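You operate a simulated robot arm through the tools that you are given. There is no shell and no other tool. Be economical: measure what you need, move in short steps, check, and stop when the job is done.

The job below is to be done with a simulated robot arm. You get a single attempt, and the scene is never put back.

JOB
Stack the white cap marked "250" from the top of the grey ink bench on top of the white cap that says "200". Put one of the ink tins from the top of the grey ink bench in the yellow tray. Stack the carton that says "belts" from the top of the grey ink bench on top of the carton that says "bulbs". Take the blue rubber roller from the top of the core table and put it on the stack there. Fetch the blue sleeve and stand it on the right end of the grey pack bench. Take the green roll and put it on the orange pack on the top of the grey ink bench. Open the left drawer of the pack bench. Any order will do. Set down upright: blue rubber roller, blue sleeve.

The check looks at the end state, three seconds after you hand in, the way a careful person would. Anything else that was tipped, shoved, dropped, spilled or broken makes it a failure. A push-on lid holds only when it is set on centred and level and pressed home; a screw cap is set on level and turned clockwise until tight.

ROBOT AND FRAMES
A 6-joint arm with a two-finger gripper on a trunk, on a base that drives. Base frame: it is fixed to the floor where the robot stands at the start and does not move with it; the origin is under the middle of the robot, x ahead of it, y to its left, z up; the surface under the hand at the start is at about z = 0.8. Lengths are in m, angles in degrees, forces in N, time in s.
Its first joint turns from -166.0 to 166.0 degrees. Places, roughly: blue rubber roller (6x6x10 cm) [-2.1, 5.3, 0.8]; blue sleeve (7x7x15 cm) [0.9, 5.2, 0.9]; carton [0.75, 0.5, 0.75]; green roll (6x7x5 cm) [1, 1.3, 0.8]; ink tin [1, -0.25, 0.75]; left drawer of the pack bench [0.5, 4.5, 0.7]; pack [1, 1, 0.75]; right end of the grey pack bench [0.6, 2.9, 0.8]; stack [-1.75, 5.25, 0.75]; white cap [0.5, 0, 0.75]; yellow tray (23x19x4 cm) [1, 0.6, 0.8]. Payload 3.43 kg.
The tool frame sits at the grasp point between the pads (the TCP): z along the fingers, y along the line on which they close. The tips reach 0.02 m beyond it. Largest opening 0.19 m; the body of the gripper starts 0.248 m behind the TCP.
Orientation is told as [roll, pitch, yaw] about the base's x, y, z axes, in that order, counted from this pose: with the fingers straight down and closing along the base's y, the tool's x points along the base's -x, its y along +y and its z along -z.

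CONTROLS
- The arm moves only by the tool servo_tool. Its argument "rows" is a list of rows, each an object of numbers (a shift or turn left out is 0, a gripper value left out holds the last): "grip": the closure, from 0 (fully open) to 1 (shut); "x", "y", "z": the shift along the tool's x, y, z in units of 50 mm (1.0 is 50 mm); "rx", "ry", "rz": the turn, a rotation vector about the tool's x, y, z in units of 4 degrees (1.0 is 4 degrees). In form: [{"grip": .., "x": .., "y": .., "z": .., "rx": .., "ry": .., "rz": ..}, ...]. A call has 1 to 12 rows; each row shifts and turns the commanded pose from where the row before left it, along the tool's axes as they then stand. A call with a number of a shift or a turn outside -1 to 1 is refused whole. Rows are played at 5 a second. More than 0.05 m and 8.6 degrees between two rows, or a gripper value outside its range, and nothing of the call is played. Where a pose cannot be reached the arm comes as near as it can. A force on the tool above 40 N (or 10 N above the force at the start of the call, whichever is more), or a blocked arm, ends the call early, and 0.2 s more pass. The fingers move at their own pace (about 0.153 m/s each) and stop on an object; they squeeze with about 27 N. The grip force told is the motor's: it shows also when the fingers shut on nothing. Time passes only in rows, and 0.2 s behind the last, so rows that do not move let the fingers close. The reply holds the time, the measured pose of the TCP, the force on the tool along the base axes, the opening and the grip force, in the units named above and with some noise, with the torque about the TCP (base axes, N m) and any sound that the robot's microphone picked up, and new pictures: "pictures" is both (left out), scene, wrist or none.
- Cameras (640 x 400 px; columns grow to the right, rows downward): "scene" is now at [0.05, 0.2242, 1.7053]; the picture's right is [0.19, -0.98, -0.00], its down [-0.84, -0.16, -0.52] and it looks along [0.51, 0.10, -0.85] (base axes); focal length 277 px, centre (320, 200). "wrist" rides on the gripper at [0.07, -0.008, -0.288] in the tool frame; the picture's right is [0.12, 0.99, 0.00], its down [-0.96, 0.12, -0.25] and it looks along [-0.24, 0.03, 0.97] (tool axes); focal length 261 px, centre (320, 200). There is no depth. A picture from a camera that has moved, and an enlarged one, comes with that camera's place and axes in the base frame and with its lens.
- lift_body(by): slides the trunk up (or, below 0, down) by that many m; the arm and the scene camera ride with it, the base frame stays. It gives what a move gives, with no picture.
- steer(legs): drives the robot by 1 to 6 legs, each [ahead, turn to the left] in m and degrees, along the robot's own axes; the way and the turn of a leg run together, so that a leg with both is an arc; at most 1.5 m and 180 degrees a leg. The arm and the cameras ride along, it lands a little off, and it stops where it bumps. It gives what a move gives, and a new picture of the scene camera.
- pan_tilt(pan, tilt): turns the head with the scene camera to pan (to the left, within 120 degrees either way) and tilt (down, from -29 to 69), counted from straight ahead of the robot. It gives what a move gives, and a new picture of the scene camera.
- zoom(camera, box): a new picture of the part [left, top, right, bottom] of that camera's present view, enlarged. It takes no simulated time.
- sign_off(): hands the job in; it is judged then, once.

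Work in short steps. Places have to be worked out from the pictures, the camera data and where the tool is seen: move nearer, look again, correct. Check each grasp and each placing, and mend what went wrong. You have 196 turns and 260 pictures in all, those below and enlarged ones among them. Open the gripper and draw the arm clear of the work before you hand the job in, unless the task says otherwise; then end with one line.

The tools are called after "Request:" as a command line: name --argument value ..., lists and objects as JSON in quotes. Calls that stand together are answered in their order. servo_tool: Moves the arm, as the interface text tells. Its arguments: {"type":"object","properties":{"rows":{"type":"array","items":{"type":"object","properties":{"grip":{"type":"number"},"x":{"type":"number"},"y":{"type":"number"},"z":{"type":"number"},"rx":{"type":"number"},"ry":{"type":"number"},"rz":{"type":"number"}}}},"pictures":{"type":"string","enum":["both","scene","wrist","none"]}},"required":["rows"]} The other tools are called the same way: lift_body (by) slides the trunk up or down; steer (legs) drives the base; pan_tilt (pan, tilt) turns the head that bears the scene camera; zoom (camera, box) takes an enlarged picture of a part of a camera's view; sign_off () hands the job in.

At the start:

```text
clock: 0.0
ee_pos: [0.6139, 0.1124, 1.0788]
orientation: [0.1, 0.1, 0.0]
contact_force: [-0.4, 0.0, -0.4]
ft_torque: [0.01, -0.01, -0.01]
gripper_width: 0.1903
gripper_force: 0.0
trunk travel left (down, up): [-0.3, 0.14]
robot x, y, heading: [-0.0001, 0.0037, 0.0]
head pan, tilt: [10.9, 58.6]
```

scene: 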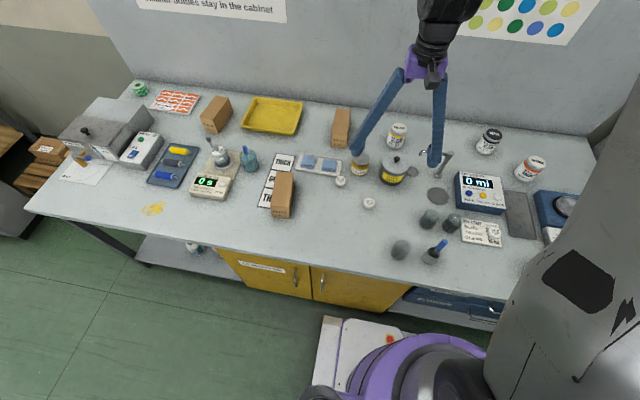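
wrist: 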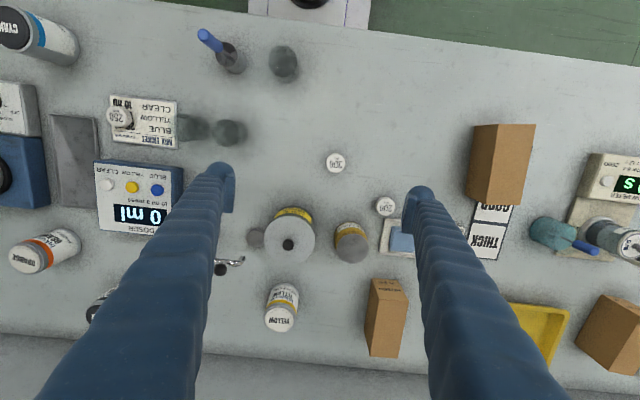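

The pictures show the ink bench with caps, tins and cartons; I enlarge parts to read the labels.

Request:
zoom --camera "scene" --box '[320, 110, 560, 270]'

Request:
zoom --camera "scene" --box '[30, 70, 350, 270]'

Request:
zoom --camera "wrist" --box '[0, 0, 420, 263]'

Request:
zoom --camera "wrist" --box '[220, 100, 640, 363]'

```text
2.50 times, centred on (440, 190) of scene
camera zoom: at [0.05, 0.2242, 1.7053], right [0.19, -0.98, 0.0], down [-0.84, -0.16, -0.52], along [0.51, 0.1, -0.85], focal length 692 px, centre (20, 225)
```

zoom: 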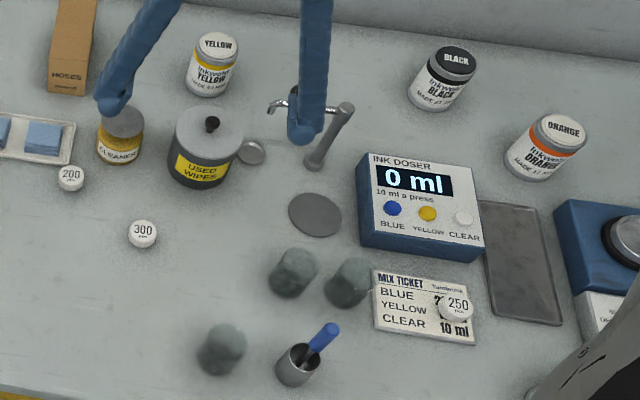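

```text
2.00 times, centred on (190, 170) of scene
camera zoom: at [0.05, 0.2242, 1.7053], right [0.19, -0.98, 0.0], down [-0.84, -0.16, -0.52], along [0.51, 0.1, -0.85], focal length 553 px, centre (580, 260)
```

zoom: 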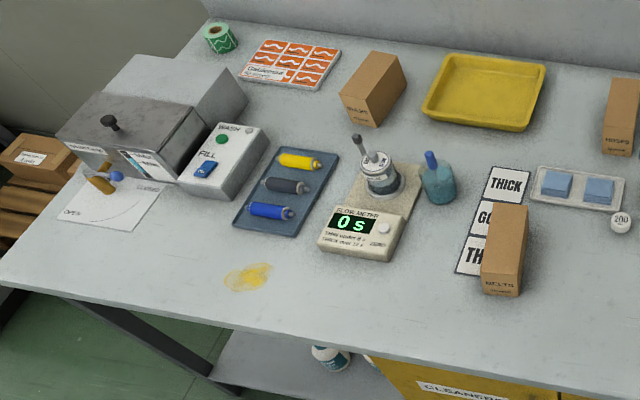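

```text
1.52 times, centred on (210, 132) of wrist
camera zoom: at [0.5431, 0.1036, 1.3673], right [-0.12, 0.99, 0.0], down [0.96, 0.12, 0.25], along [0.24, 0.03, -0.97], focal length 396 px, centre (487, 304)
```

zoom: 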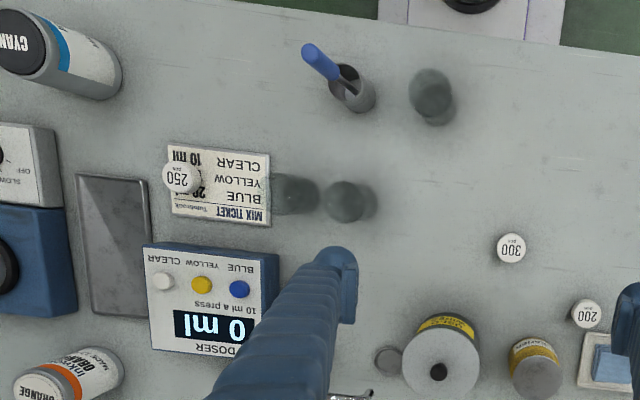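

```text
1.52 times, centred on (430, 232) of wrist
camera zoom: at [0.5431, 0.1036, 1.3673], right [-0.12, 0.99, 0.0], down [0.96, 0.12, 0.25], along [0.24, 0.03, -0.97], focal length 396 px, centre (153, 152)
```

zoom: 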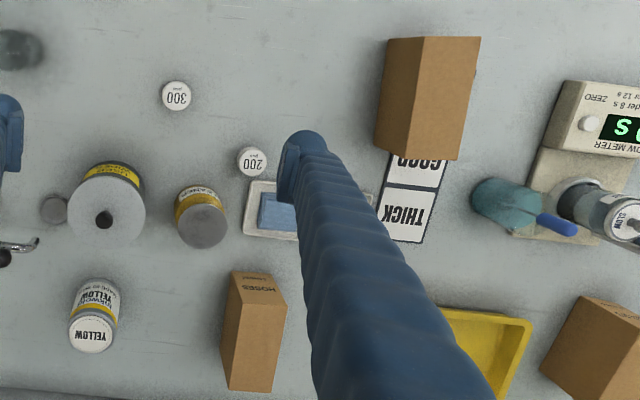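

The "250" cap seems to be near (0.56, -0.30) on the ticket and the "200" cap near (0.68, 0.26). I move above the 250 cap and look with the wrist camera.

Request:
servo_tool --rows '[{"x": 0.127, "y": -0.91}, {"x": 0.127, "y": -0.91}, {"x": 0.127, "y": -0.91}, {"x": 0.127, "y": -0.91}, {"x": 0.127, "y": -0.91}, {"x": 0.127, "y": -0.91}, {"x": 0.127, "y": -0.91}, {"x": 0.127, "y": -0.91}, {"x": 0.127, "y": -0.91}, {"z": 0.8}, {"z": 0.8}, {}]' --pictures "wrist"

```text
clock: 2.6
ee_pos: [0.5581, -0.2969, 0.9981]
orientation: [0.2, 0.0, 0.0]
contact_force: [0.2, -0.4, -0.4]
ft_torque: [0.08, -0.02, 0.01]
gripper_width: 0.1899
gripper_force: 0.1
trunk travel left (down, up): [-0.3, 0.14]
robot x, y, heading: [0.0031, -0.0036, 0.1]
head pan, tilt: [10.9, 58.6]
camera wrist: at [0.4872, -0.3051, 1.2862], right [-0.12, 0.99, 0.0], down [0.96, 0.12, 0.25], along [0.25, 0.03, -0.97], focal length 261 px, centre (320, 200)
```

wrist: 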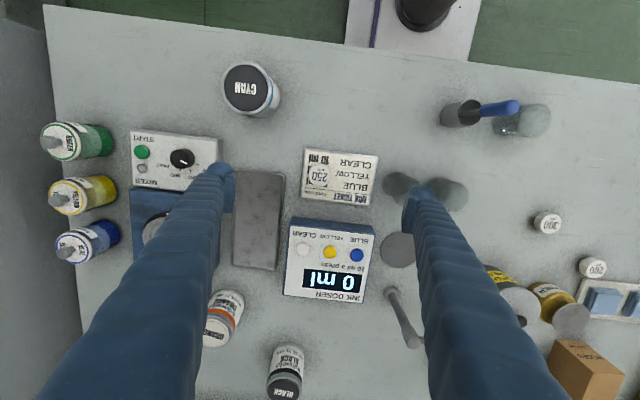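

The cap lies about 7 mm ahead of the tool. I half close the fingers to clear the beakers and go down to look again.

Request:
servo_tool --rows '[{"grip": 0.6, "x": -0.14}, {"z": 0.5}, {"z": 0.8}, {"z": 0.8}, {"z": 0.7}, {}]' --pictures "both"

```text
clock: 4.0
ee_pos: [0.5655, -0.2983, 0.8591]
orientation: [-0.1, 0.0, 0.1]
contact_force: [0.1, 0.6, -0.3]
ft_torque: [0.05, 0.01, -0.02]
gripper_width: 0.0761
gripper_force: 0.1
trunk travel left (down, up): [-0.3, 0.14]
robot x, y, heading: [-0.0002, 0.0002, 0.2]
head pan, tilt: [10.9, 58.6]
camera scene: at [0.0497, 0.2238, 1.7055], right [0.19, -0.98, 0.0], down [-0.84, -0.16, -0.52], along [0.51, 0.1, -0.85], focal length 277 px, centre (320, 200)
camera wrist: at [0.4947, -0.306, 1.1467], right [-0.12, 0.99, 0.0], down [0.96, 0.12, 0.25], along [0.25, 0.03, -0.97], focal length 261 px, centre (320, 200)
```

scene: 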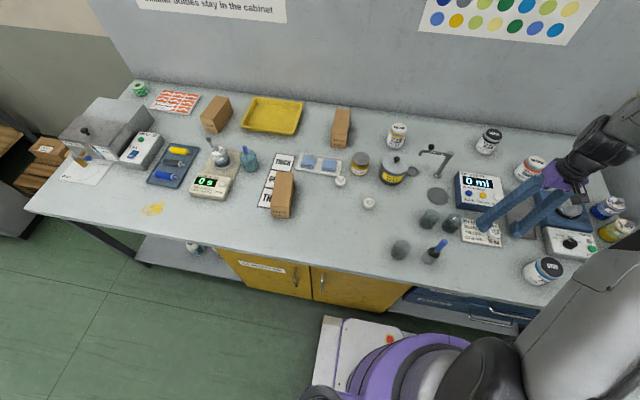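
wrist: 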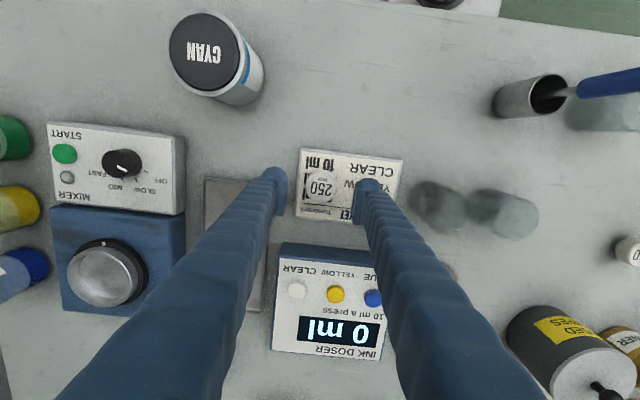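

The cap sits between the fingers. I descend gently toward the bench, watching the force.

Request:
servo_tool --rows '[{"z": 0.3}, {"z": 0.3}, {"z": 0.1}, {}]' --pictures "wrist"

Request:
zoom --camera "wrist" --box '[240, 130, 400, 230]'

```text
clock: 5.0
ee_pos: [0.5647, -0.297, 0.8251]
orientation: [0.1, 0.1, 0.0]
contact_force: [-3.0, -1.3, 2.1]
ft_torque: [0.07, 0.02, 0.05]
gripper_width: 0.0758
gripper_force: 0.1
trunk travel left (down, up): [-0.3, 0.14]
robot x, y, heading: [0.0007, 0.0016, -0.1]
head pan, tilt: [10.9, 58.6]
camera wrist: at [0.4936, -0.3066, 1.1126], right [-0.12, 0.99, 0.0], down [0.96, 0.12, 0.25], along [0.24, 0.03, -0.97], focal length 261 px, centre (320, 200)
```

wrist: 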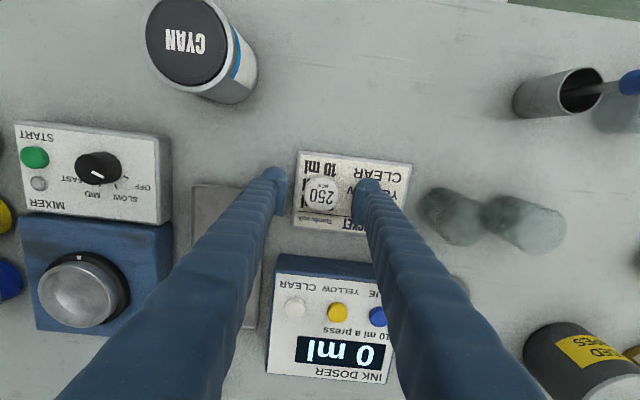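

```text
4.00 times, centred on (320, 180) of wrist
camera zoom: at [0.4936, -0.3066, 1.1126], right [-0.12, 0.99, 0.0], down [0.96, 0.12, 0.25], along [0.24, 0.03, -0.97], focal length 1043 px, centre (320, 280)
```

zoom: 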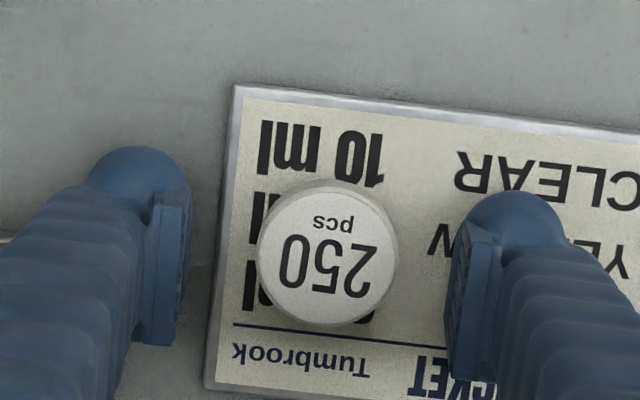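

Contact has just begun on the ticket; the cap is centred within 2 mm. I rise 4 mm and close.

Request:
servo_tool --rows '[{"z": -0.08}, {"grip": 0.95}, {}, {}, {}]' --pictures "wrist"

```text
clock: 6.2
ee_pos: [0.5636, -0.2975, 0.8294]
orientation: [0.0, 0.1, 0.0]
contact_force: [-0.7, 0.7, 0.4]
ft_torque: [0.0, 0.02, -0.02]
gripper_width: 0.0358
gripper_force: 27.6
trunk travel left (down, up): [-0.3, 0.14]
robot x, y, heading: [0.0007, -0.0018, -0.0]
head pan, tilt: [10.9, 58.6]
camera wrist: at [0.4937, -0.306, 1.1166], right [-0.12, 0.99, 0.0], down [0.96, 0.12, 0.25], along [0.24, 0.03, -0.97], focal length 261 px, centre (320, 200)
```

wrist: 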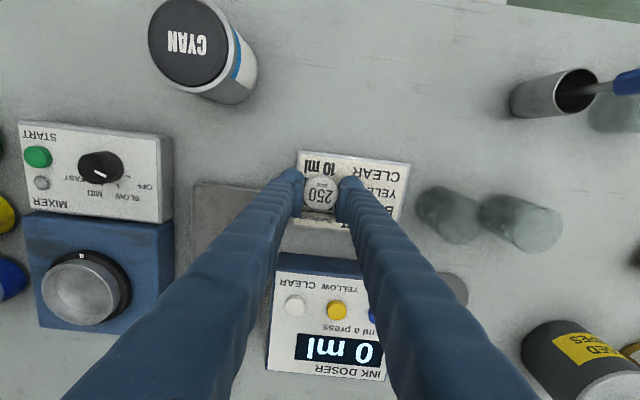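

The cap is held (36 mm wide). I lift it and carry it over toward the "200" cap.

Request:
servo_tool --rows '[{"z": -0.5}, {"z": -1}, {"z": -1}, {"z": -1}, {"z": -0.5}, {}]' --pictures "none"

Request:
servo_tool --rows '[{"x": -0.185, "y": 0.93}, {"x": -0.185, "y": 0.93}, {"x": -0.185, "y": 0.93}, {"x": -0.185, "y": 0.93}, {"x": -0.185, "y": 0.93}, {"x": -0.185, "y": 0.93}, {"x": -0.185, "y": 0.93}, {"x": -0.185, "y": 0.93}, {"x": -0.185, "y": 0.93}, {"x": -0.185, "y": 0.93}, {"x": -0.185, "y": 0.93}, {"x": -0.185, "y": 0.93}]' --pictures "wrist"

```text
clock: 7.6
ee_pos: [0.563, -0.2965, 1.0301]
orientation: [0.0, 0.0, 0.0]
contact_force: [0.2, 0.2, -0.4]
ft_torque: [0.01, 0.04, 0.01]
gripper_width: 0.0358
gripper_force: 26.3
trunk travel left (down, up): [-0.3, 0.14]
robot x, y, heading: [-0.0011, -0.0047, 0.2]
head pan, tilt: [10.9, 58.6]
```

```text
clock: 10.2
ee_pos: [0.6765, 0.2615, 1.0277]
orientation: [0.1, 0.2, 0.1]
contact_force: [1.0, -0.3, -0.6]
ft_torque: [-0.05, 0.01, 0.0]
gripper_width: 0.0357
gripper_force: 26.8
trunk travel left (down, up): [-0.3, 0.14]
robot x, y, heading: [-0.0005, -0.0008, -0.1]
head pan, tilt: [10.9, 58.6]
camera wrist: at [0.6056, 0.2527, 1.315], right [-0.12, 0.99, 0.0], down [0.96, 0.12, 0.25], along [0.24, 0.03, -0.97], focal length 261 px, centre (320, 200)
```

wrist: 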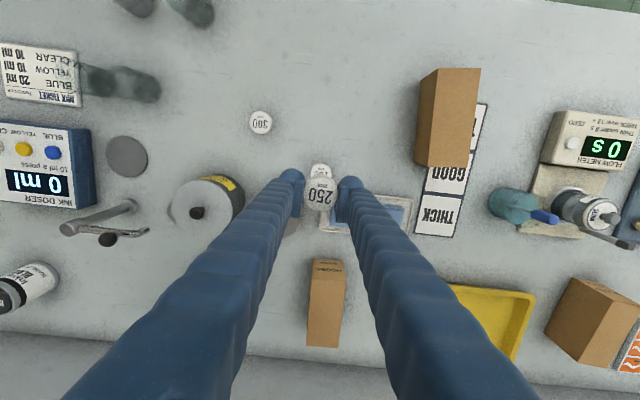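

The 200 cap is nearly straight below. I lower and check the alignment.

Request:
servo_tool --rows '[{"z": 0.9}, {"z": 0.9}, {"z": 0.7}, {}]' --pictures "both"

Request:
zoom --camera "wrist" --box '[260, 140, 388, 220]'

Request:
zoom --camera "scene" --box '[290, 130, 402, 200]'

```text
clock: 11.2
ee_pos: [0.6745, 0.2613, 0.9049]
orientation: [-0.1, 0.0, 0.0]
contact_force: [0.4, -0.3, 0.7]
ft_torque: [0.0, -0.05, 0.04]
gripper_width: 0.0357
gripper_force: 27.2
trunk travel left (down, up): [-0.3, 0.14]
robot x, y, heading: [-0.0003, -0.0023, 0.1]
head pan, tilt: [10.9, 58.6]
camera scene: at [0.0497, 0.2244, 1.7054], right [0.19, -0.98, 0.0], down [-0.84, -0.16, -0.52], along [0.51, 0.1, -0.85], focal length 277 px, centre (320, 200)
camera wrist: at [0.6039, 0.2518, 1.1933], right [-0.12, 0.99, 0.0], down [0.96, 0.12, 0.25], along [0.25, 0.03, -0.97], focal length 261 px, centre (320, 200)
```

scene: 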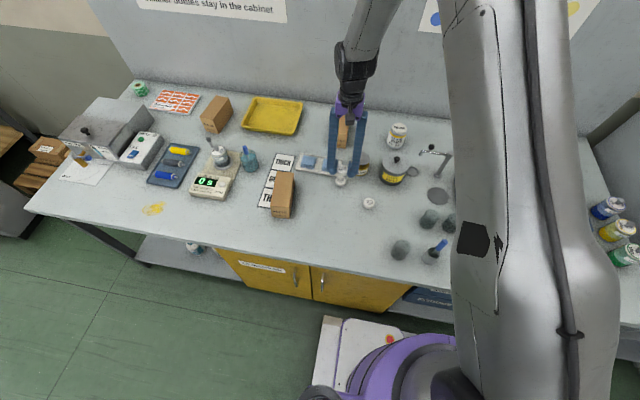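
wrist: 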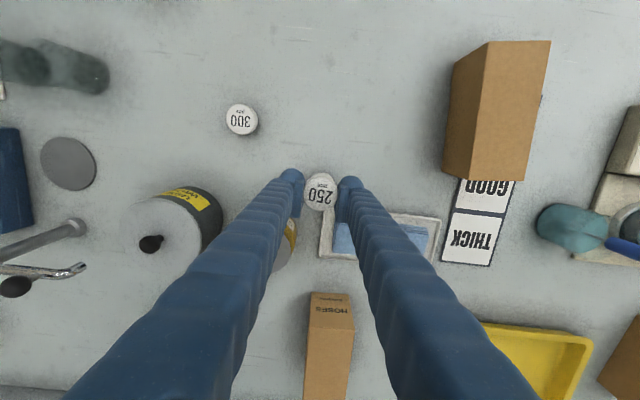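

```text
5.00 times, centred on (324, 180) of wrist
camera zoom: at [0.6039, 0.2518, 1.1933], right [-0.12, 0.99, 0.0], down [0.96, 0.12, 0.25], along [0.25, 0.03, -0.97], focal length 1303 px, centre (300, 300)
```

zoom: 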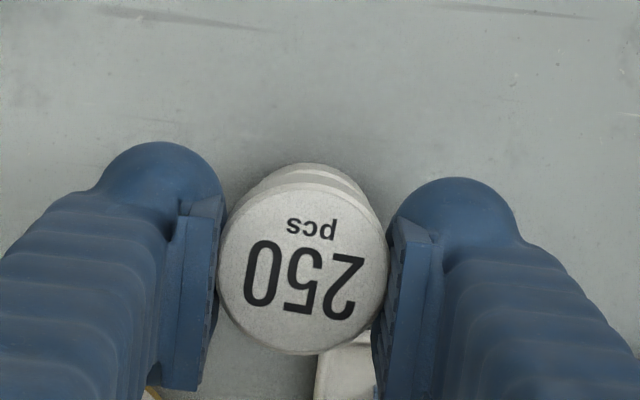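

```text
5.71 times, centred on (346, 165) of scene
camera zoom: at [0.0497, 0.2244, 1.7054], right [0.19, -0.98, 0.0], down [-0.84, -0.16, -0.52], along [0.51, 0.1, -0.85], focal length 1581 px, centre (171, 400)
```

zoom: 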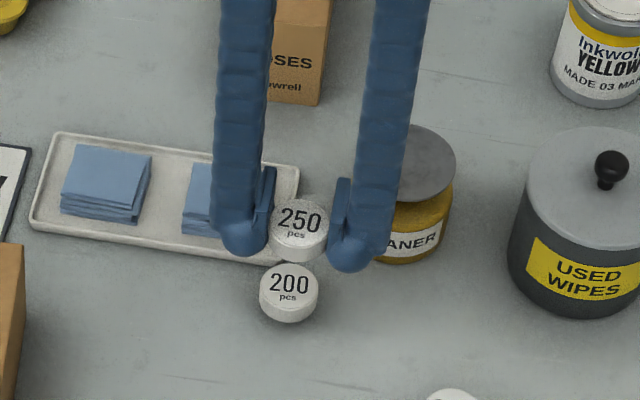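

The 200 cap seems about 7 mm further ahead and 3 mm left of the held cap. I shift, lower by 4 cm, and recheck.

Request:
servo_tool --rows '[{"x": -0.16, "y": 0.06}, {"z": 0.4}, {"z": 0.4}, {}]' --pictures "none"

Request:
zoom --camera "wrist" --box '[260, 140, 388, 220]'

Request:
zoom --camera "scene" --box '[290, 130, 402, 200]'

```text
clock: 12.2
ee_pos: [0.6845, 0.2637, 0.8642]
orientation: [0.0, 0.0, 0.0]
contact_force: [-0.6, -0.1, -0.3]
ft_torque: [-0.03, -0.03, -0.02]
gripper_width: 0.0359
gripper_force: 27.2
trunk travel left (down, up): [-0.3, 0.14]
robot x, y, heading: [0.0011, 0.0014, -0.0]
head pan, tilt: [10.9, 58.6]
```

```text
5.00 times, centred on (324, 180) of wrist
camera zoom: at [0.6121, 0.2553, 1.1521], right [-0.12, 0.99, 0.0], down [0.96, 0.12, 0.25], along [0.25, 0.03, -0.97], focal length 1303 px, centre (300, 300)
```

zoom: 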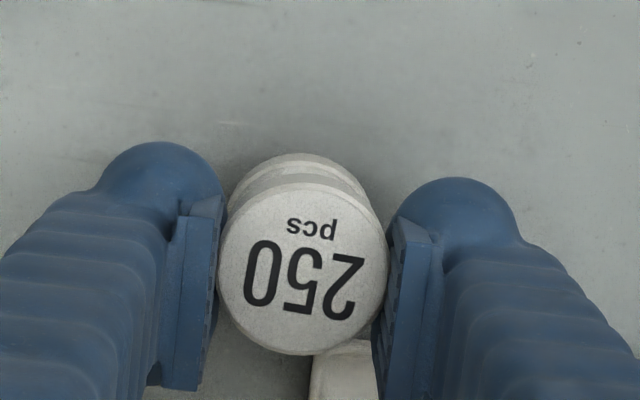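

```text
5.71 times, centred on (346, 165) of scene
camera zoom: at [0.05, 0.2244, 1.7053], right [0.19, -0.98, 0.0], down [-0.84, -0.16, -0.52], along [0.51, 0.1, -0.85], focal length 1581 px, centre (171, 400)
```

zoom: 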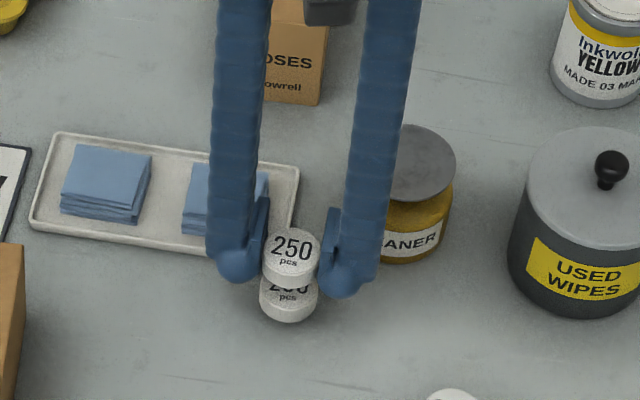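

Both views show the caps aligned within about 1 mm. I lower until contact.

Request:
servo_tool --rows '[{"z": 0.2, "x": 0.02}, {"z": 0.1}, {"z": 0.05}, {}]' --pictures "none"

Request:
zoom --camera "scene" --box '[290, 130, 402, 200]'

```text
clock: 13.2
ee_pos: [0.6817, 0.2639, 0.8484]
orientation: [-0.1, -0.1, 0.0]
contact_force: [-0.4, -0.6, 15.1]
ft_torque: [-0.1, 0.18, 0.0]
gripper_width: 0.0362
gripper_force: 27.2
trunk travel left (down, up): [-0.3, 0.14]
robot x, y, heading: [-0.0029, -0.0015, -0.0]
head pan, tilt: [10.9, 58.6]
```

```text
5.71 times, centred on (346, 165) of scene
camera zoom: at [0.0491, 0.2239, 1.7055], right [0.19, -0.98, 0.0], down [-0.84, -0.16, -0.52], along [0.51, 0.1, -0.85], focal length 1581 px, centre (171, 400)
```

zoom: 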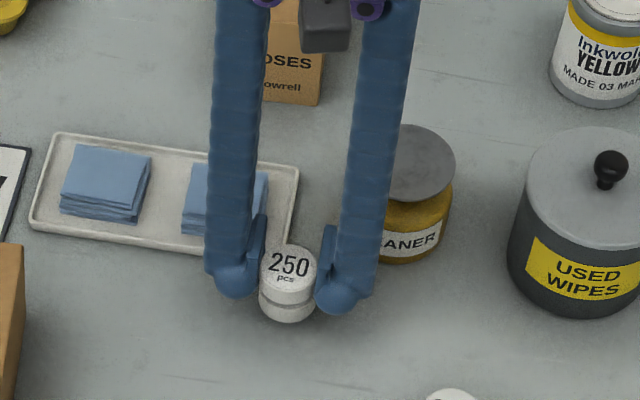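

Contact at 15 N with the caps flush. I ease off, open slightly and rise.

Request:
servo_tool --rows '[{"z": -0.03}, {"grip": 0.72}, {}, {"z": -0.3}, {"z": -0.7}, {"z": -1}, {"z": -1}, {}]' --pictures "wrist"

Request:
zoom --camera "scene" --box '[290, 130, 402, 200]'

```text
clock: 15.0
ee_pos: [0.6813, 0.265, 0.9979]
orientation: [0.1, 0.1, 0.0]
contact_force: [-0.2, -0.1, -0.7]
ft_torque: [0.02, 0.05, 0.01]
gripper_width: 0.0533
gripper_force: 0.0
trunk travel left (down, up): [-0.3, 0.14]
robot x, y, heading: [-0.0008, 0.001, 0.1]
head pan, tilt: [10.9, 58.6]
camera wrist: at [0.6103, 0.2555, 1.2861], right [-0.12, 0.99, 0.0], down [0.96, 0.12, 0.25], along [0.24, 0.03, -0.97], focal length 261 px, centre (320, 200)
```

wrist: 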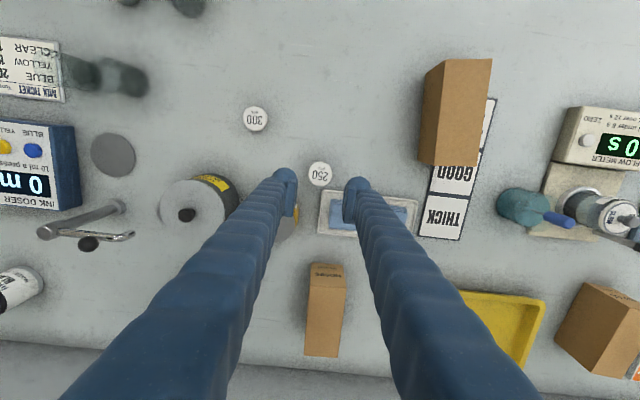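

```text
5.71 times, centred on (346, 165) of scene
camera zoom: at [0.051, 0.224, 1.7052], right [0.19, -0.98, 0.0], down [-0.84, -0.16, -0.52], along [0.51, 0.1, -0.85], focal length 1581 px, centre (171, 400)
```

zoom: 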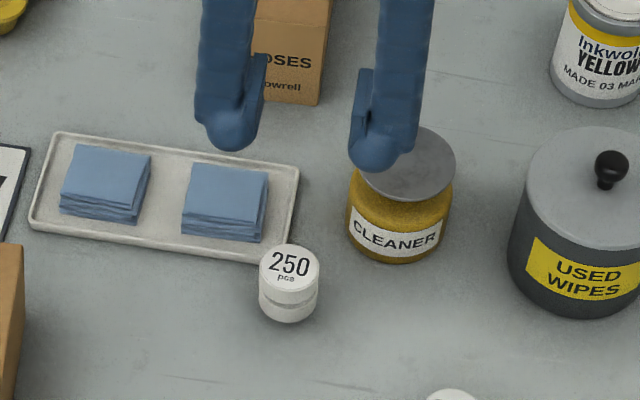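

The caps are stacked. Next the yellow ink tin near (0.91, 0.07): I move above it with the fingers wider.

Request:
servo_tool --rows '[{"z": -0.8}, {"x": -0.9, "y": -0.8, "grip": 0.35}, {"x": -0.9, "y": -0.8}, {"x": -0.9, "y": -0.8}, {"x": -0.9, "y": -0.8}, {"x": -0.7, "y": -0.8}, {}]' --pictures "wrist"

```text
refused: row 2 steps farther than a row can; nothing moved
```

Request:
servo_tool --rows '[{"z": -0.8}, {"x": -0.6, "y": -0.6, "grip": 0.35}, {"x": -0.6, "y": -0.6}, {"x": -0.6, "y": -0.6}, {"x": -0.6, "y": -0.6}, {"x": -0.6, "y": -0.6}, {"x": -0.6, "y": -0.6}, {"x": -0.7, "y": -0.4}, {}]' --pictures "wrist"

```text
clock: 17.0
ee_pos: [0.8974, 0.0661, 1.0412]
orientation: [0.1, 0.0, -0.1]
contact_force: [-0.7, -0.7, 0.9]
ft_torque: [0.0, -0.06, 0.01]
gripper_width: 0.1235
gripper_force: 0.0
trunk travel left (down, up): [-0.3, 0.14]
robot x, y, heading: [-0.0003, -0.004, -0.2]
head pan, tilt: [10.9, 58.6]
camera wrist: at [0.8256, 0.057, 1.3282], right [-0.12, 0.99, 0.0], down [0.96, 0.12, 0.25], along [0.25, 0.03, -0.97], focal length 261 px, centre (320, 200)
```

wrist: 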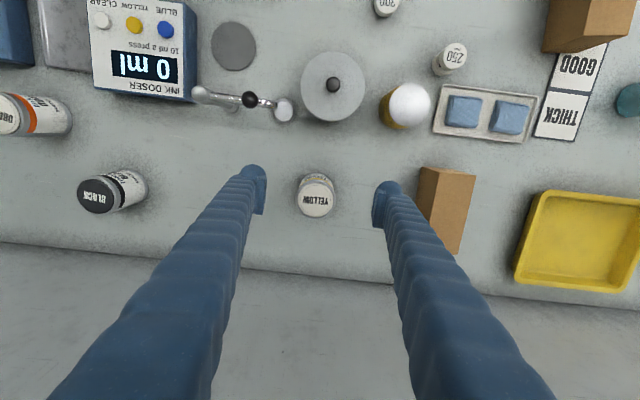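

The tin's centre works out at about (0.94, 0.065), lid near z 0.89. I advance and lower partway.

Request:
servo_tool --rows '[{"x": -0.44}, {"x": -0.44}, {"z": 0.6}, {"z": 0.6}, {"z": 0.4}, {}]' --pictures "both"

```text
clock: 18.4
ee_pos: [0.94, 0.064, 0.9587]
orientation: [0.1, -0.1, -0.1]
contact_force: [-0.2, -0.1, 0.0]
ft_torque: [0.02, -0.02, 0.02]
gripper_width: 0.1237
gripper_force: 0.1
trunk travel left (down, up): [-0.3, 0.14]
robot x, y, heading: [0.0024, -0.0009, 0.1]
head pan, tilt: [10.9, 58.6]
camera scene: at [0.0505, 0.2242, 1.7053], right [0.19, -0.98, 0.0], down [-0.84, -0.16, -0.52], along [0.51, 0.1, -0.85], focal length 277 px, centre (320, 200)
camera wrist: at [0.8692, 0.0554, 1.2463], right [-0.12, 0.99, 0.0], down [0.96, 0.12, 0.25], along [0.24, 0.03, -0.97], focal length 261 px, centre (320, 200)
```

scene: 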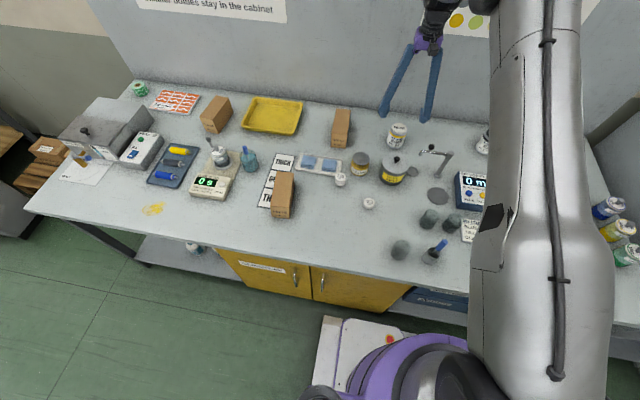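
wrist: 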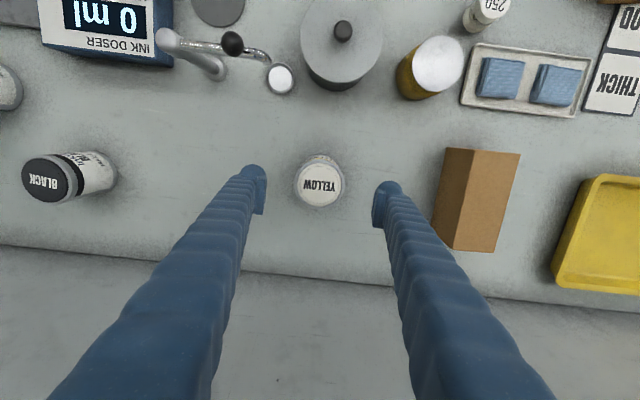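

The lid is now centred between the fingers. I descend and grip around mid-height.

Request:
servo_tool --rows '[{"z": 0.6}, {"z": 0.7}, {"z": 0.6}, {"grip": 0.9}, {}, {}, {}]' --pictures "wrist"

```text
clock: 20.0
ee_pos: [0.9404, 0.0648, 0.8608]
orientation: [0.0, 0.1, 0.0]
contact_force: [-0.2, -0.4, 0.4]
ft_torque: [-0.03, 0.0, -0.02]
gripper_width: 0.0734
gripper_force: 27.6
trunk travel left (down, up): [-0.3, 0.14]
robot x, y, heading: [0.0014, 0.0039, -0.2]
head pan, tilt: [10.9, 58.6]
camera wrist: at [0.8703, 0.056, 1.1493], right [-0.12, 0.99, 0.0], down [0.96, 0.12, 0.25], along [0.24, 0.03, -0.97], focal length 261 px, centre (320, 200)
```

wrist: 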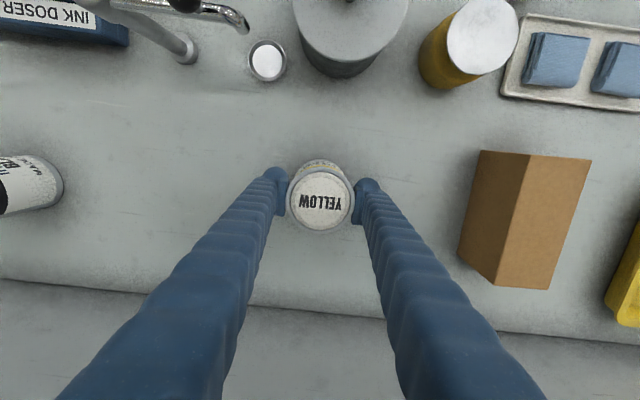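

The tin is held (73 mm). I lift it and draw it back, then look around before driving.

Request:
servo_tool --rows '[{"z": -0.5}, {"z": -1}, {"z": -1}, {"z": -1}, {"z": -1}, {"z": -0.5, "x": 0.6}, {"x": 0.95}, {"x": 0.95}, {"x": 0.95}, {"x": 0.95}, {"x": 0.95}, {"x": 0.8}]' --pictures "none"

Request:
pan_tilt --pan 90 --tilt 30

Request:
pan_tilt --pan -100 --tilt 35

Request:
pan_tilt --pan 120 --tilt 55

```text
clock: 22.6
ee_pos: [0.6339, 0.0632, 1.1137]
orientation: [0.0, 0.0, 0.0]
contact_force: [0.2, 0.6, -4.9]
ft_torque: [0.0, -0.1, -0.03]
gripper_width: 0.0734
gripper_force: 27.1
trunk travel left (down, up): [-0.3, 0.14]
robot x, y, heading: [-0.0026, -0.0008, -0.1]
head pan, tilt: [10.9, 58.6]
```

```text
clock: 24.1
ee_pos: [0.6359, 0.0637, 1.1134]
orientation: [0.0, 0.1, 0.0]
contact_force: [-0.8, -0.2, -4.5]
ft_torque: [-0.01, 0.01, 0.01]
gripper_width: 0.0734
gripper_force: 26.6
trunk travel left (down, up): [-0.3, 0.14]
robot x, y, heading: [-0.0005, -0.0035, 0.0]
head pan, tilt: [90.0, 30.0]
camera scene: at [-0.0166, 0.3017, 1.7458], right [1.0, 0.0, 0.0], down [0.0, -0.5, -0.87], along [0.0, 0.87, -0.5], focal length 277 px, centre (320, 200)
```

scene: 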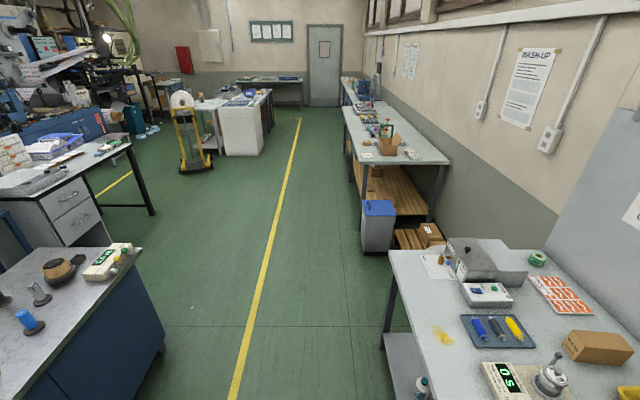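

```text
clock: 26.9
ee_pos: [0.6361, 0.0627, 1.1135]
orientation: [0.0, 0.1, 0.0]
contact_force: [-0.6, 0.4, -3.9]
ft_torque: [0.01, -0.02, 0.02]
gripper_width: 0.0733
gripper_force: 26.9
trunk travel left (down, up): [-0.3, 0.14]
robot x, y, heading: [-0.0001, 0.0002, 0.1]
head pan, tilt: [-100.0, 35.0]
camera scene: at [-0.0319, 0.1245, 1.7381], right [-0.98, 0.17, 0.0], down [0.1, 0.56, -0.82], along [-0.14, -0.81, -0.57], focal length 277 px, centre (320, 200)
```

scene: 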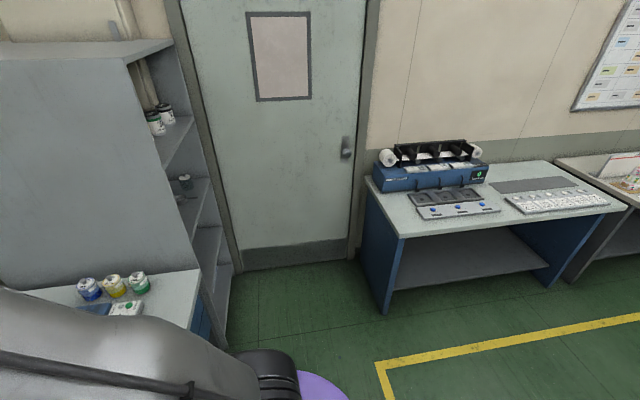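

```text
clock: 30.1
ee_pos: [0.6368, 0.0636, 1.1132]
orientation: [0.0, 0.1, 0.0]
contact_force: [-0.2, 0.2, -3.9]
ft_torque: [0.02, -0.01, 0.0]
gripper_width: 0.0733
gripper_force: 26.6
trunk travel left (down, up): [-0.3, 0.14]
robot x, y, heading: [-0.0005, -0.001, -0.1]
head pan, tilt: [120.0, 55.0]
camera scene: at [-0.0527, 0.2737, 1.7098], right [0.87, 0.5, 0.0], down [0.41, -0.71, -0.57], along [-0.29, 0.5, -0.82], focal length 277 px, centre (320, 200)
```

scene: 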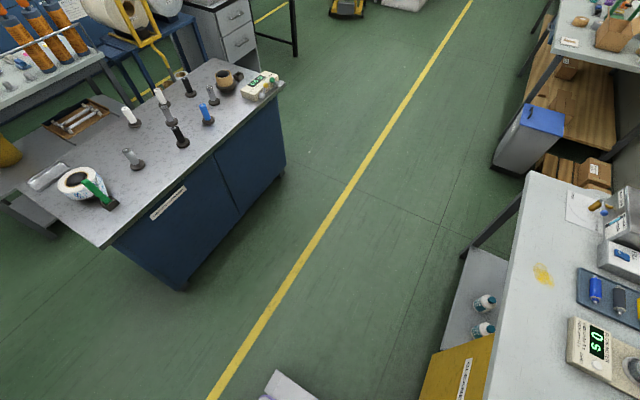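

There is a clear aisle between the bench and the table behind (front at about x = -0.95). I back off, drive 0.65 m to the left, and face the bench again.

Request:
steer --legs '[[-0.2, 0], [0, 90], [0.65, 0], [0, -90], [0.2, 0]]'

Request:
pan_tilt --pan 10 --tilt 50

```text
clock: 36.7
ee_pos: [-0.124, 0.6439, 1.1137]
orientation: [0.0, 0.2, 77.9]
contact_force: [1.4, 0.7, -4.7]
ft_torque: [-0.06, 0.31, 0.03]
gripper_width: 0.0717
gripper_force: 26.7
trunk travel left (down, up): [-0.3, 0.14]
robot x, y, heading: [-0.1122, -0.0139, 80.2]
head pan, tilt: [120.0, 55.0]
stopped in leg 2: the robot was blocked; the commanded pose is now the measured one
camera scene: at [-0.3874, -0.0173, 1.7101], right [-0.34, 0.94, 0.0], down [0.77, 0.28, -0.58], along [-0.54, -0.2, -0.82], focal length 277 px, centre (320, 200)
```

scene: 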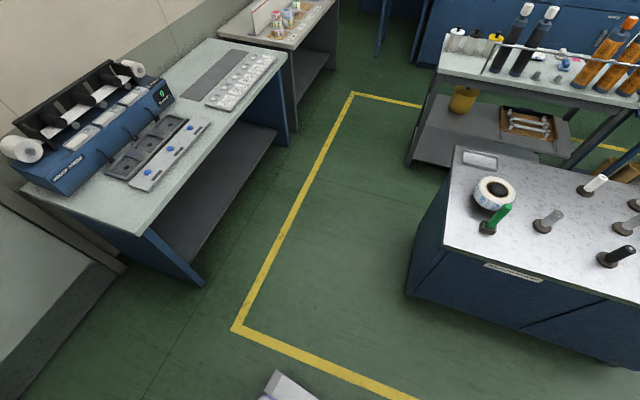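

```text
clock: 38.6
ee_pos: [-0.1257, 0.6416, 1.1144]
orientation: [0.0, 0.0, 77.9]
contact_force: [-0.1, -0.1, -3.6]
ft_torque: [-0.04, -0.04, 0.02]
gripper_width: 0.0721
gripper_force: 26.6
trunk travel left (down, up): [-0.3, 0.14]
robot x, y, heading: [-0.1132, -0.0133, 79.8]
head pan, tilt: [10.0, 50.0]
camera scene: at [-0.3223, 0.0824, 1.7162], right [1.0, 0.0, 0.0], down [0.0, -0.77, -0.64], along [0.0, 0.64, -0.77], focal length 277 px, centre (320, 200)
```

scene: 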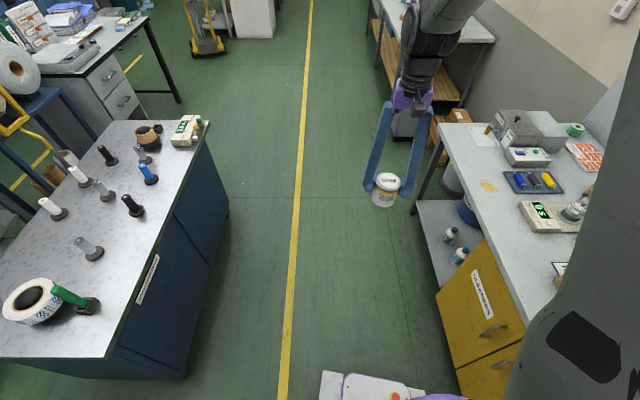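

The turn was blocked at 80°. I look at the base from several sides to see what it hit.

Request:
pan_tilt --pan -100 --tilt 60

Request:
pan_tilt --pan 90 --tilt 65

```text
clock: 40.5
ee_pos: [-0.1265, 0.6411, 1.1153]
orientation: [-0.1, 0.1, 78.0]
contact_force: [0.3, 0.2, -4.0]
ft_torque: [0.0, 0.04, -0.01]
gripper_width: 0.0715
gripper_force: 27.2
trunk travel left (down, up): [-0.3, 0.14]
robot x, y, heading: [-0.1157, -0.0144, 79.8]
head pan, tilt: [-100.0, 60.0]
camera scene: at [-0.2592, -0.0173, 1.7038], right [-0.34, -0.94, 0.0], down [-0.81, 0.29, -0.5], along [0.47, -0.17, -0.87], focal length 277 px, centre (320, 200)
```

scene: 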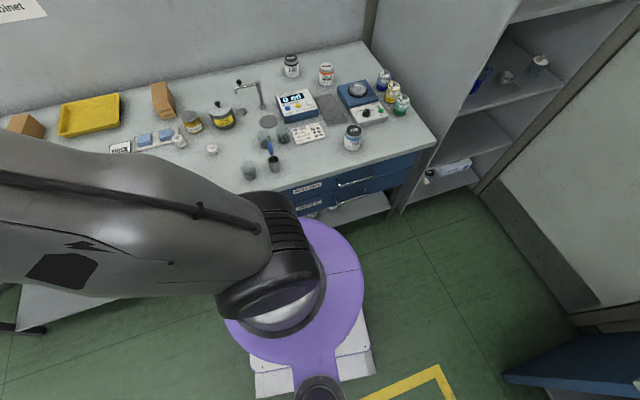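

```text
clock: 43.3
ee_pos: [-0.1253, 0.6413, 1.1142]
orientation: [0.0, 0.1, 77.8]
contact_force: [0.3, 0.1, -3.9]
ft_torque: [0.0, 0.03, 0.0]
gripper_width: 0.0718
gripper_force: 26.9
trunk travel left (down, up): [-0.3, 0.14]
robot x, y, heading: [-0.1158, -0.0152, 79.8]
head pan, tilt: [90.0, 65.0]
camera scene: at [-0.3817, 0.0157, 1.6982], right [0.17, 0.99, 0.0], down [0.89, -0.16, -0.42], along [-0.42, 0.07, -0.91], focal length 277 px, centre (320, 200)
```

scene: 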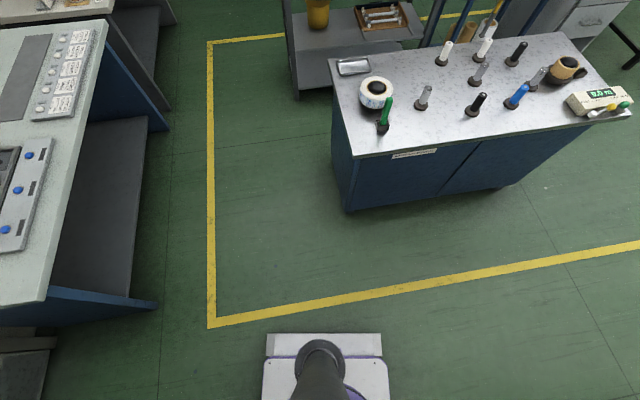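

Nothing obviously touches; all bench items still stand. I try a small backward move away from the bench along with the remaining turn.

Request:
steer --legs '[[0, 10]]'

```text
clock: 44.6
ee_pos: [-0.2391, 0.6298, 1.1154]
orientation: [0.1, 0.1, 87.9]
contact_force: [-0.5, 0.1, -4.1]
ft_torque: [-0.01, -0.05, -0.03]
gripper_width: 0.0716
gripper_force: 27.0
trunk travel left (down, up): [-0.3, 0.14]
robot x, y, heading: [-0.0973, -0.0125, 90.3]
head pan, tilt: [90.0, 65.0]
camera scene: at [-0.3705, -0.0314, 1.6982], right [0.0, 1.0, 0.0], down [0.91, 0.0, -0.42], along [-0.42, 0.0, -0.91], focal length 277 px, centre (320, 200)
```

scene: 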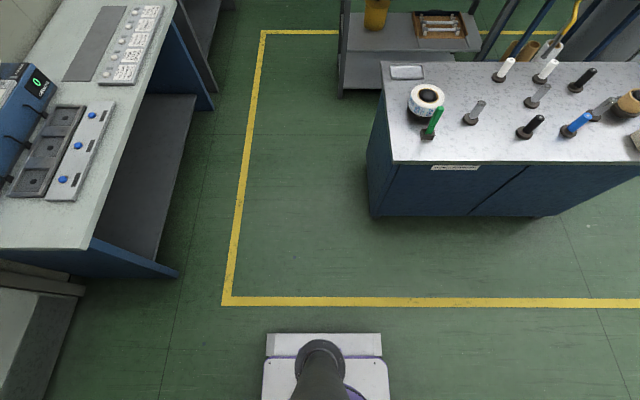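

The turn completed this time (heading 90.3°). I drive ahead along the bench.

Request:
steer --legs '[[0.65, 0]]'

```text
clock: 49.4
ee_pos: [-0.227, 1.2743, 1.1135]
orientation: [0.0, 0.1, 86.9]
contact_force: [0.1, 0.1, -5.1]
ft_torque: [-0.09, -0.02, 0.0]
gripper_width: 0.0716
gripper_force: 26.6
trunk travel left (down, up): [-0.3, 0.14]
robot x, y, heading: [-0.0982, 0.6254, 89.6]
head pan, tilt: [90.0, 65.0]
camera scene: at [-0.3683, 0.6136, 1.6982], right [0.01, 1.0, 0.0], down [0.91, -0.01, -0.42], along [-0.42, 0.0, -0.91], focal length 277 px, centre (320, 200)
```

scene: 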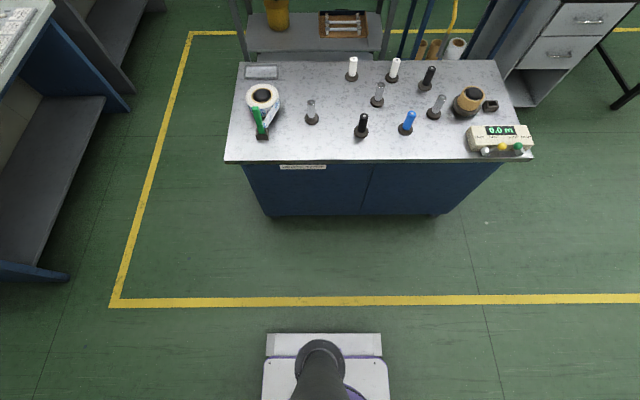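

Now I turn to face the bench.

Request:
steer --legs '[[0, -89.6]]'

Request:
pan_tilt --pan 0 --tilt 52

```text
clock: 54.4
ee_pos: [0.507, 0.9036, 1.1156]
orientation: [-0.1, 0.1, 10.2]
contact_force: [0.0, 1.0, -4.2]
ft_torque: [-0.29, -0.03, 0.01]
gripper_width: 0.0713
gripper_force: 27.5
trunk travel left (down, up): [-0.3, 0.14]
robot x, y, heading: [-0.1176, 0.7126, 10.2]
head pan, tilt: [90.0, 65.0]
stopped in leg 1: the robot was blocked; the commanded pose is now the measured one
camera scene: at [-0.1779, 0.9804, 1.6979], right [0.98, 0.18, 0.0], down [0.16, -0.89, -0.42], along [-0.08, 0.41, -0.91], focal length 277 px, centre (320, 200)
```

scene: 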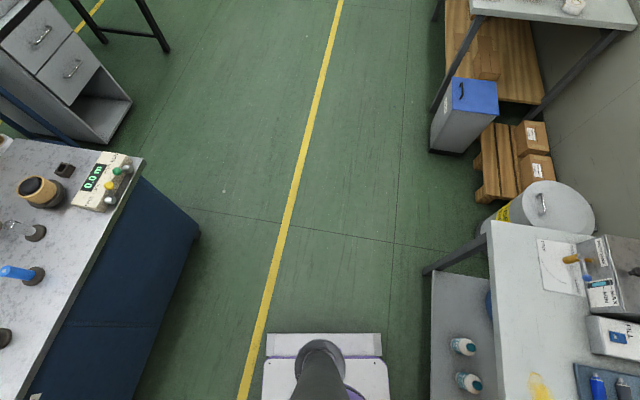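

```text
clock: 56.0
ee_pos: [0.507, 0.9017, 1.1167]
orientation: [0.0, 0.1, 10.3]
contact_force: [0.0, -0.3, -3.5]
ft_torque: [0.0, -0.03, 0.02]
gripper_width: 0.0713
gripper_force: 26.8
trunk travel left (down, up): [-0.3, 0.14]
robot x, y, heading: [-0.1154, 0.7106, 10.1]
head pan, tilt: [0.0, 52.0]
camera scene: at [-0.0936, 0.9321, 1.7136], right [0.18, -0.98, 0.0], down [-0.78, -0.14, -0.61], along [0.6, 0.11, -0.79], focal length 277 px, centre (320, 200)
```

scene: 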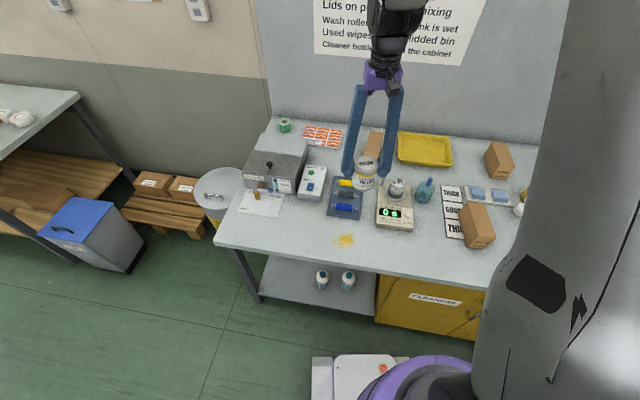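

The robot is at (-0.12, 0.71) with heading 10°, which serves well enough. I go ahead in a small arc that straightens it.

Request:
steer --legs '[[0.1, -8]]'

```text
clock: 57.4
ee_pos: [0.6287, 0.8269, 1.1145]
orientation: [-0.1, 0.3, 2.4]
contact_force: [0.9, 1.0, -4.1]
ft_torque: [-0.13, 0.13, -0.02]
gripper_width: 0.0712
gripper_force: 27.1
trunk travel left (down, up): [-0.3, 0.14]
robot x, y, heading: [-0.0164, 0.729, 2.6]
head pan, tilt: [0.0, 52.0]
camera scene: at [0.0372, 0.9463, 1.7133], right [0.04, -1.0, 0.0], down [-0.79, -0.03, -0.61], along [0.61, 0.03, -0.79], focal length 277 px, centre (320, 200)
```

scene: 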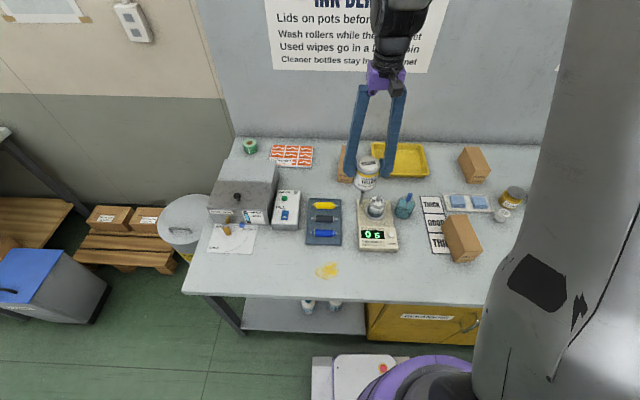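

The robot stands at (-0.02, 0.73). The tray centre is about (0.985, 0.62); I carry the tin over it at height.

Request:
servo_tool --rows '[{"x": -0.78, "y": -0.56}, {"x": -0.78, "y": -0.56}, {"x": -0.78, "y": -0.56}, {"x": -0.78, "y": -0.56}, {"x": -0.78, "y": -0.56}, {"x": -0.78, "y": -0.56}, {"x": -0.78, "y": -0.56}, {"x": -0.78, "y": -0.56}, {}]' --pictures "both"

```text
clock: 59.4
ee_pos: [0.9469, 0.6158, 1.1188]
orientation: [0.0, 0.0, 2.4]
contact_force: [-1.0, -0.7, -3.2]
ft_torque: [0.1, -0.05, 0.0]
gripper_width: 0.0712
gripper_force: 26.6
trunk travel left (down, up): [-0.3, 0.14]
robot x, y, heading: [-0.0178, 0.7339, 2.3]
head pan, tilt: [0.0, 52.0]
camera scene: at [0.0335, 0.9444, 1.7138], right [0.04, -1.0, 0.0], down [-0.79, -0.03, -0.62], along [0.61, 0.03, -0.79], focal length 277 px, centre (320, 200)
camera wrist: at [0.8754, 0.6045, 1.4064], right [-0.16, 0.99, 0.0], down [0.96, 0.16, 0.25], along [0.24, 0.04, -0.97], focal length 261 px, centre (320, 200)
```

scene: 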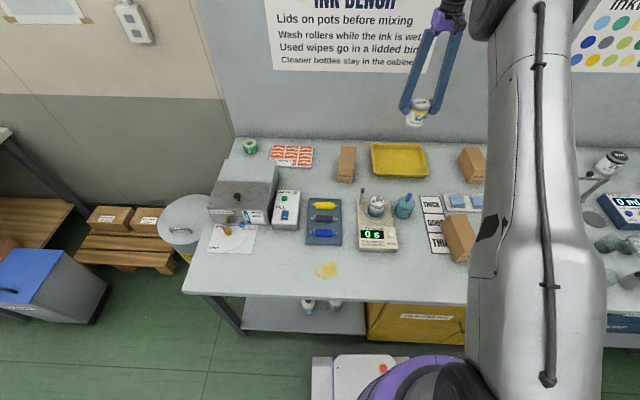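
wrist: 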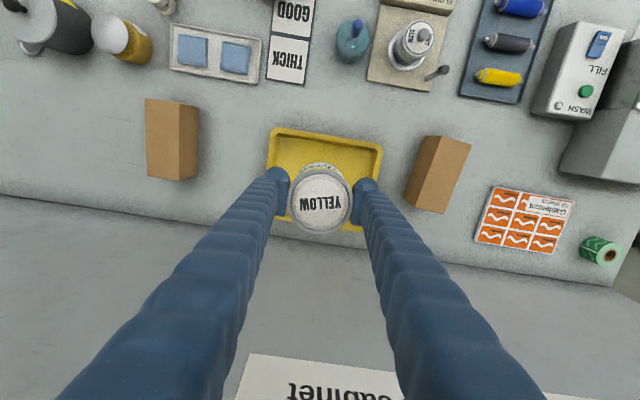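

The tray's centre is about (0.98, 0.63). I nudge 10 mm ahead and 10 mm left and lower.

Request:
servo_tool --rows '[{"x": -0.2, "y": 0.2}, {"z": 0.9}, {"z": 0.9}, {"z": 0.9}, {"z": 0.7}, {}]' --pictures "both"

```text
clock: 60.8
ee_pos: [0.9561, 0.6239, 0.9461]
orientation: [-0.1, 0.1, 2.4]
contact_force: [-0.6, 0.6, -3.6]
ft_torque: [0.0, -0.02, 0.0]
gripper_width: 0.0711
gripper_force: 27.0
trunk travel left (down, up): [-0.3, 0.14]
robot x, y, heading: [-0.0133, 0.7331, 2.4]
head pan, tilt: [0.0, 52.0]
camera scene: at [0.0352, 0.9447, 1.7137], right [0.04, -1.0, 0.0], down [-0.79, -0.03, -0.61], along [0.61, 0.03, -0.79], focal length 277 px, centre (320, 200)
camera wrist: at [0.8862, 0.6117, 1.2334], right [-0.16, 0.99, 0.0], down [0.96, 0.16, 0.25], along [0.24, 0.04, -0.97], focal length 261 px, centre (320, 200)
```

scene: 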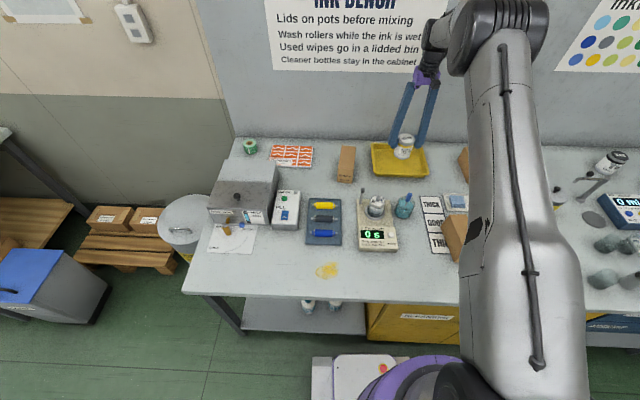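
wrist: 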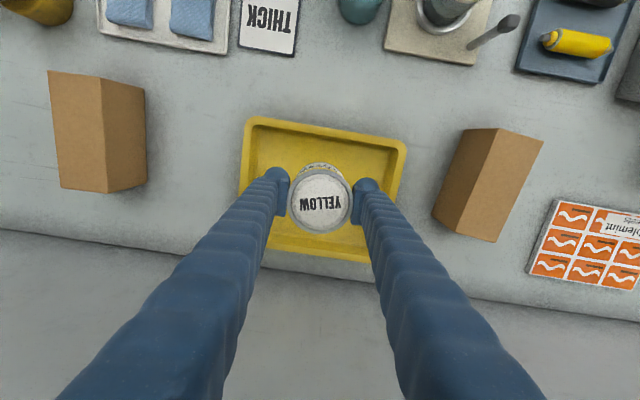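

The tin hangs inside the tray's outline. I lower until it rests.

Request:
servo_tool --rows '[{"z": 0.6}, {"z": 0.6}, {"z": 0.25}, {"z": 0.1}, {"z": 0.1}, {}]' --pictures "none"

```text
clock: 62.1
ee_pos: [0.9566, 0.6255, 0.8645]
orientation: [-0.2, -0.1, 2.4]
contact_force: [7.1, -2.6, 20.5]
ft_torque: [0.04, 0.09, -0.03]
gripper_width: 0.0726
gripper_force: 27.0
trunk travel left (down, up): [-0.3, 0.14]
robot x, y, heading: [-0.0103, 0.7319, 2.7]
head pan, tilt: [0.0, 52.0]
```

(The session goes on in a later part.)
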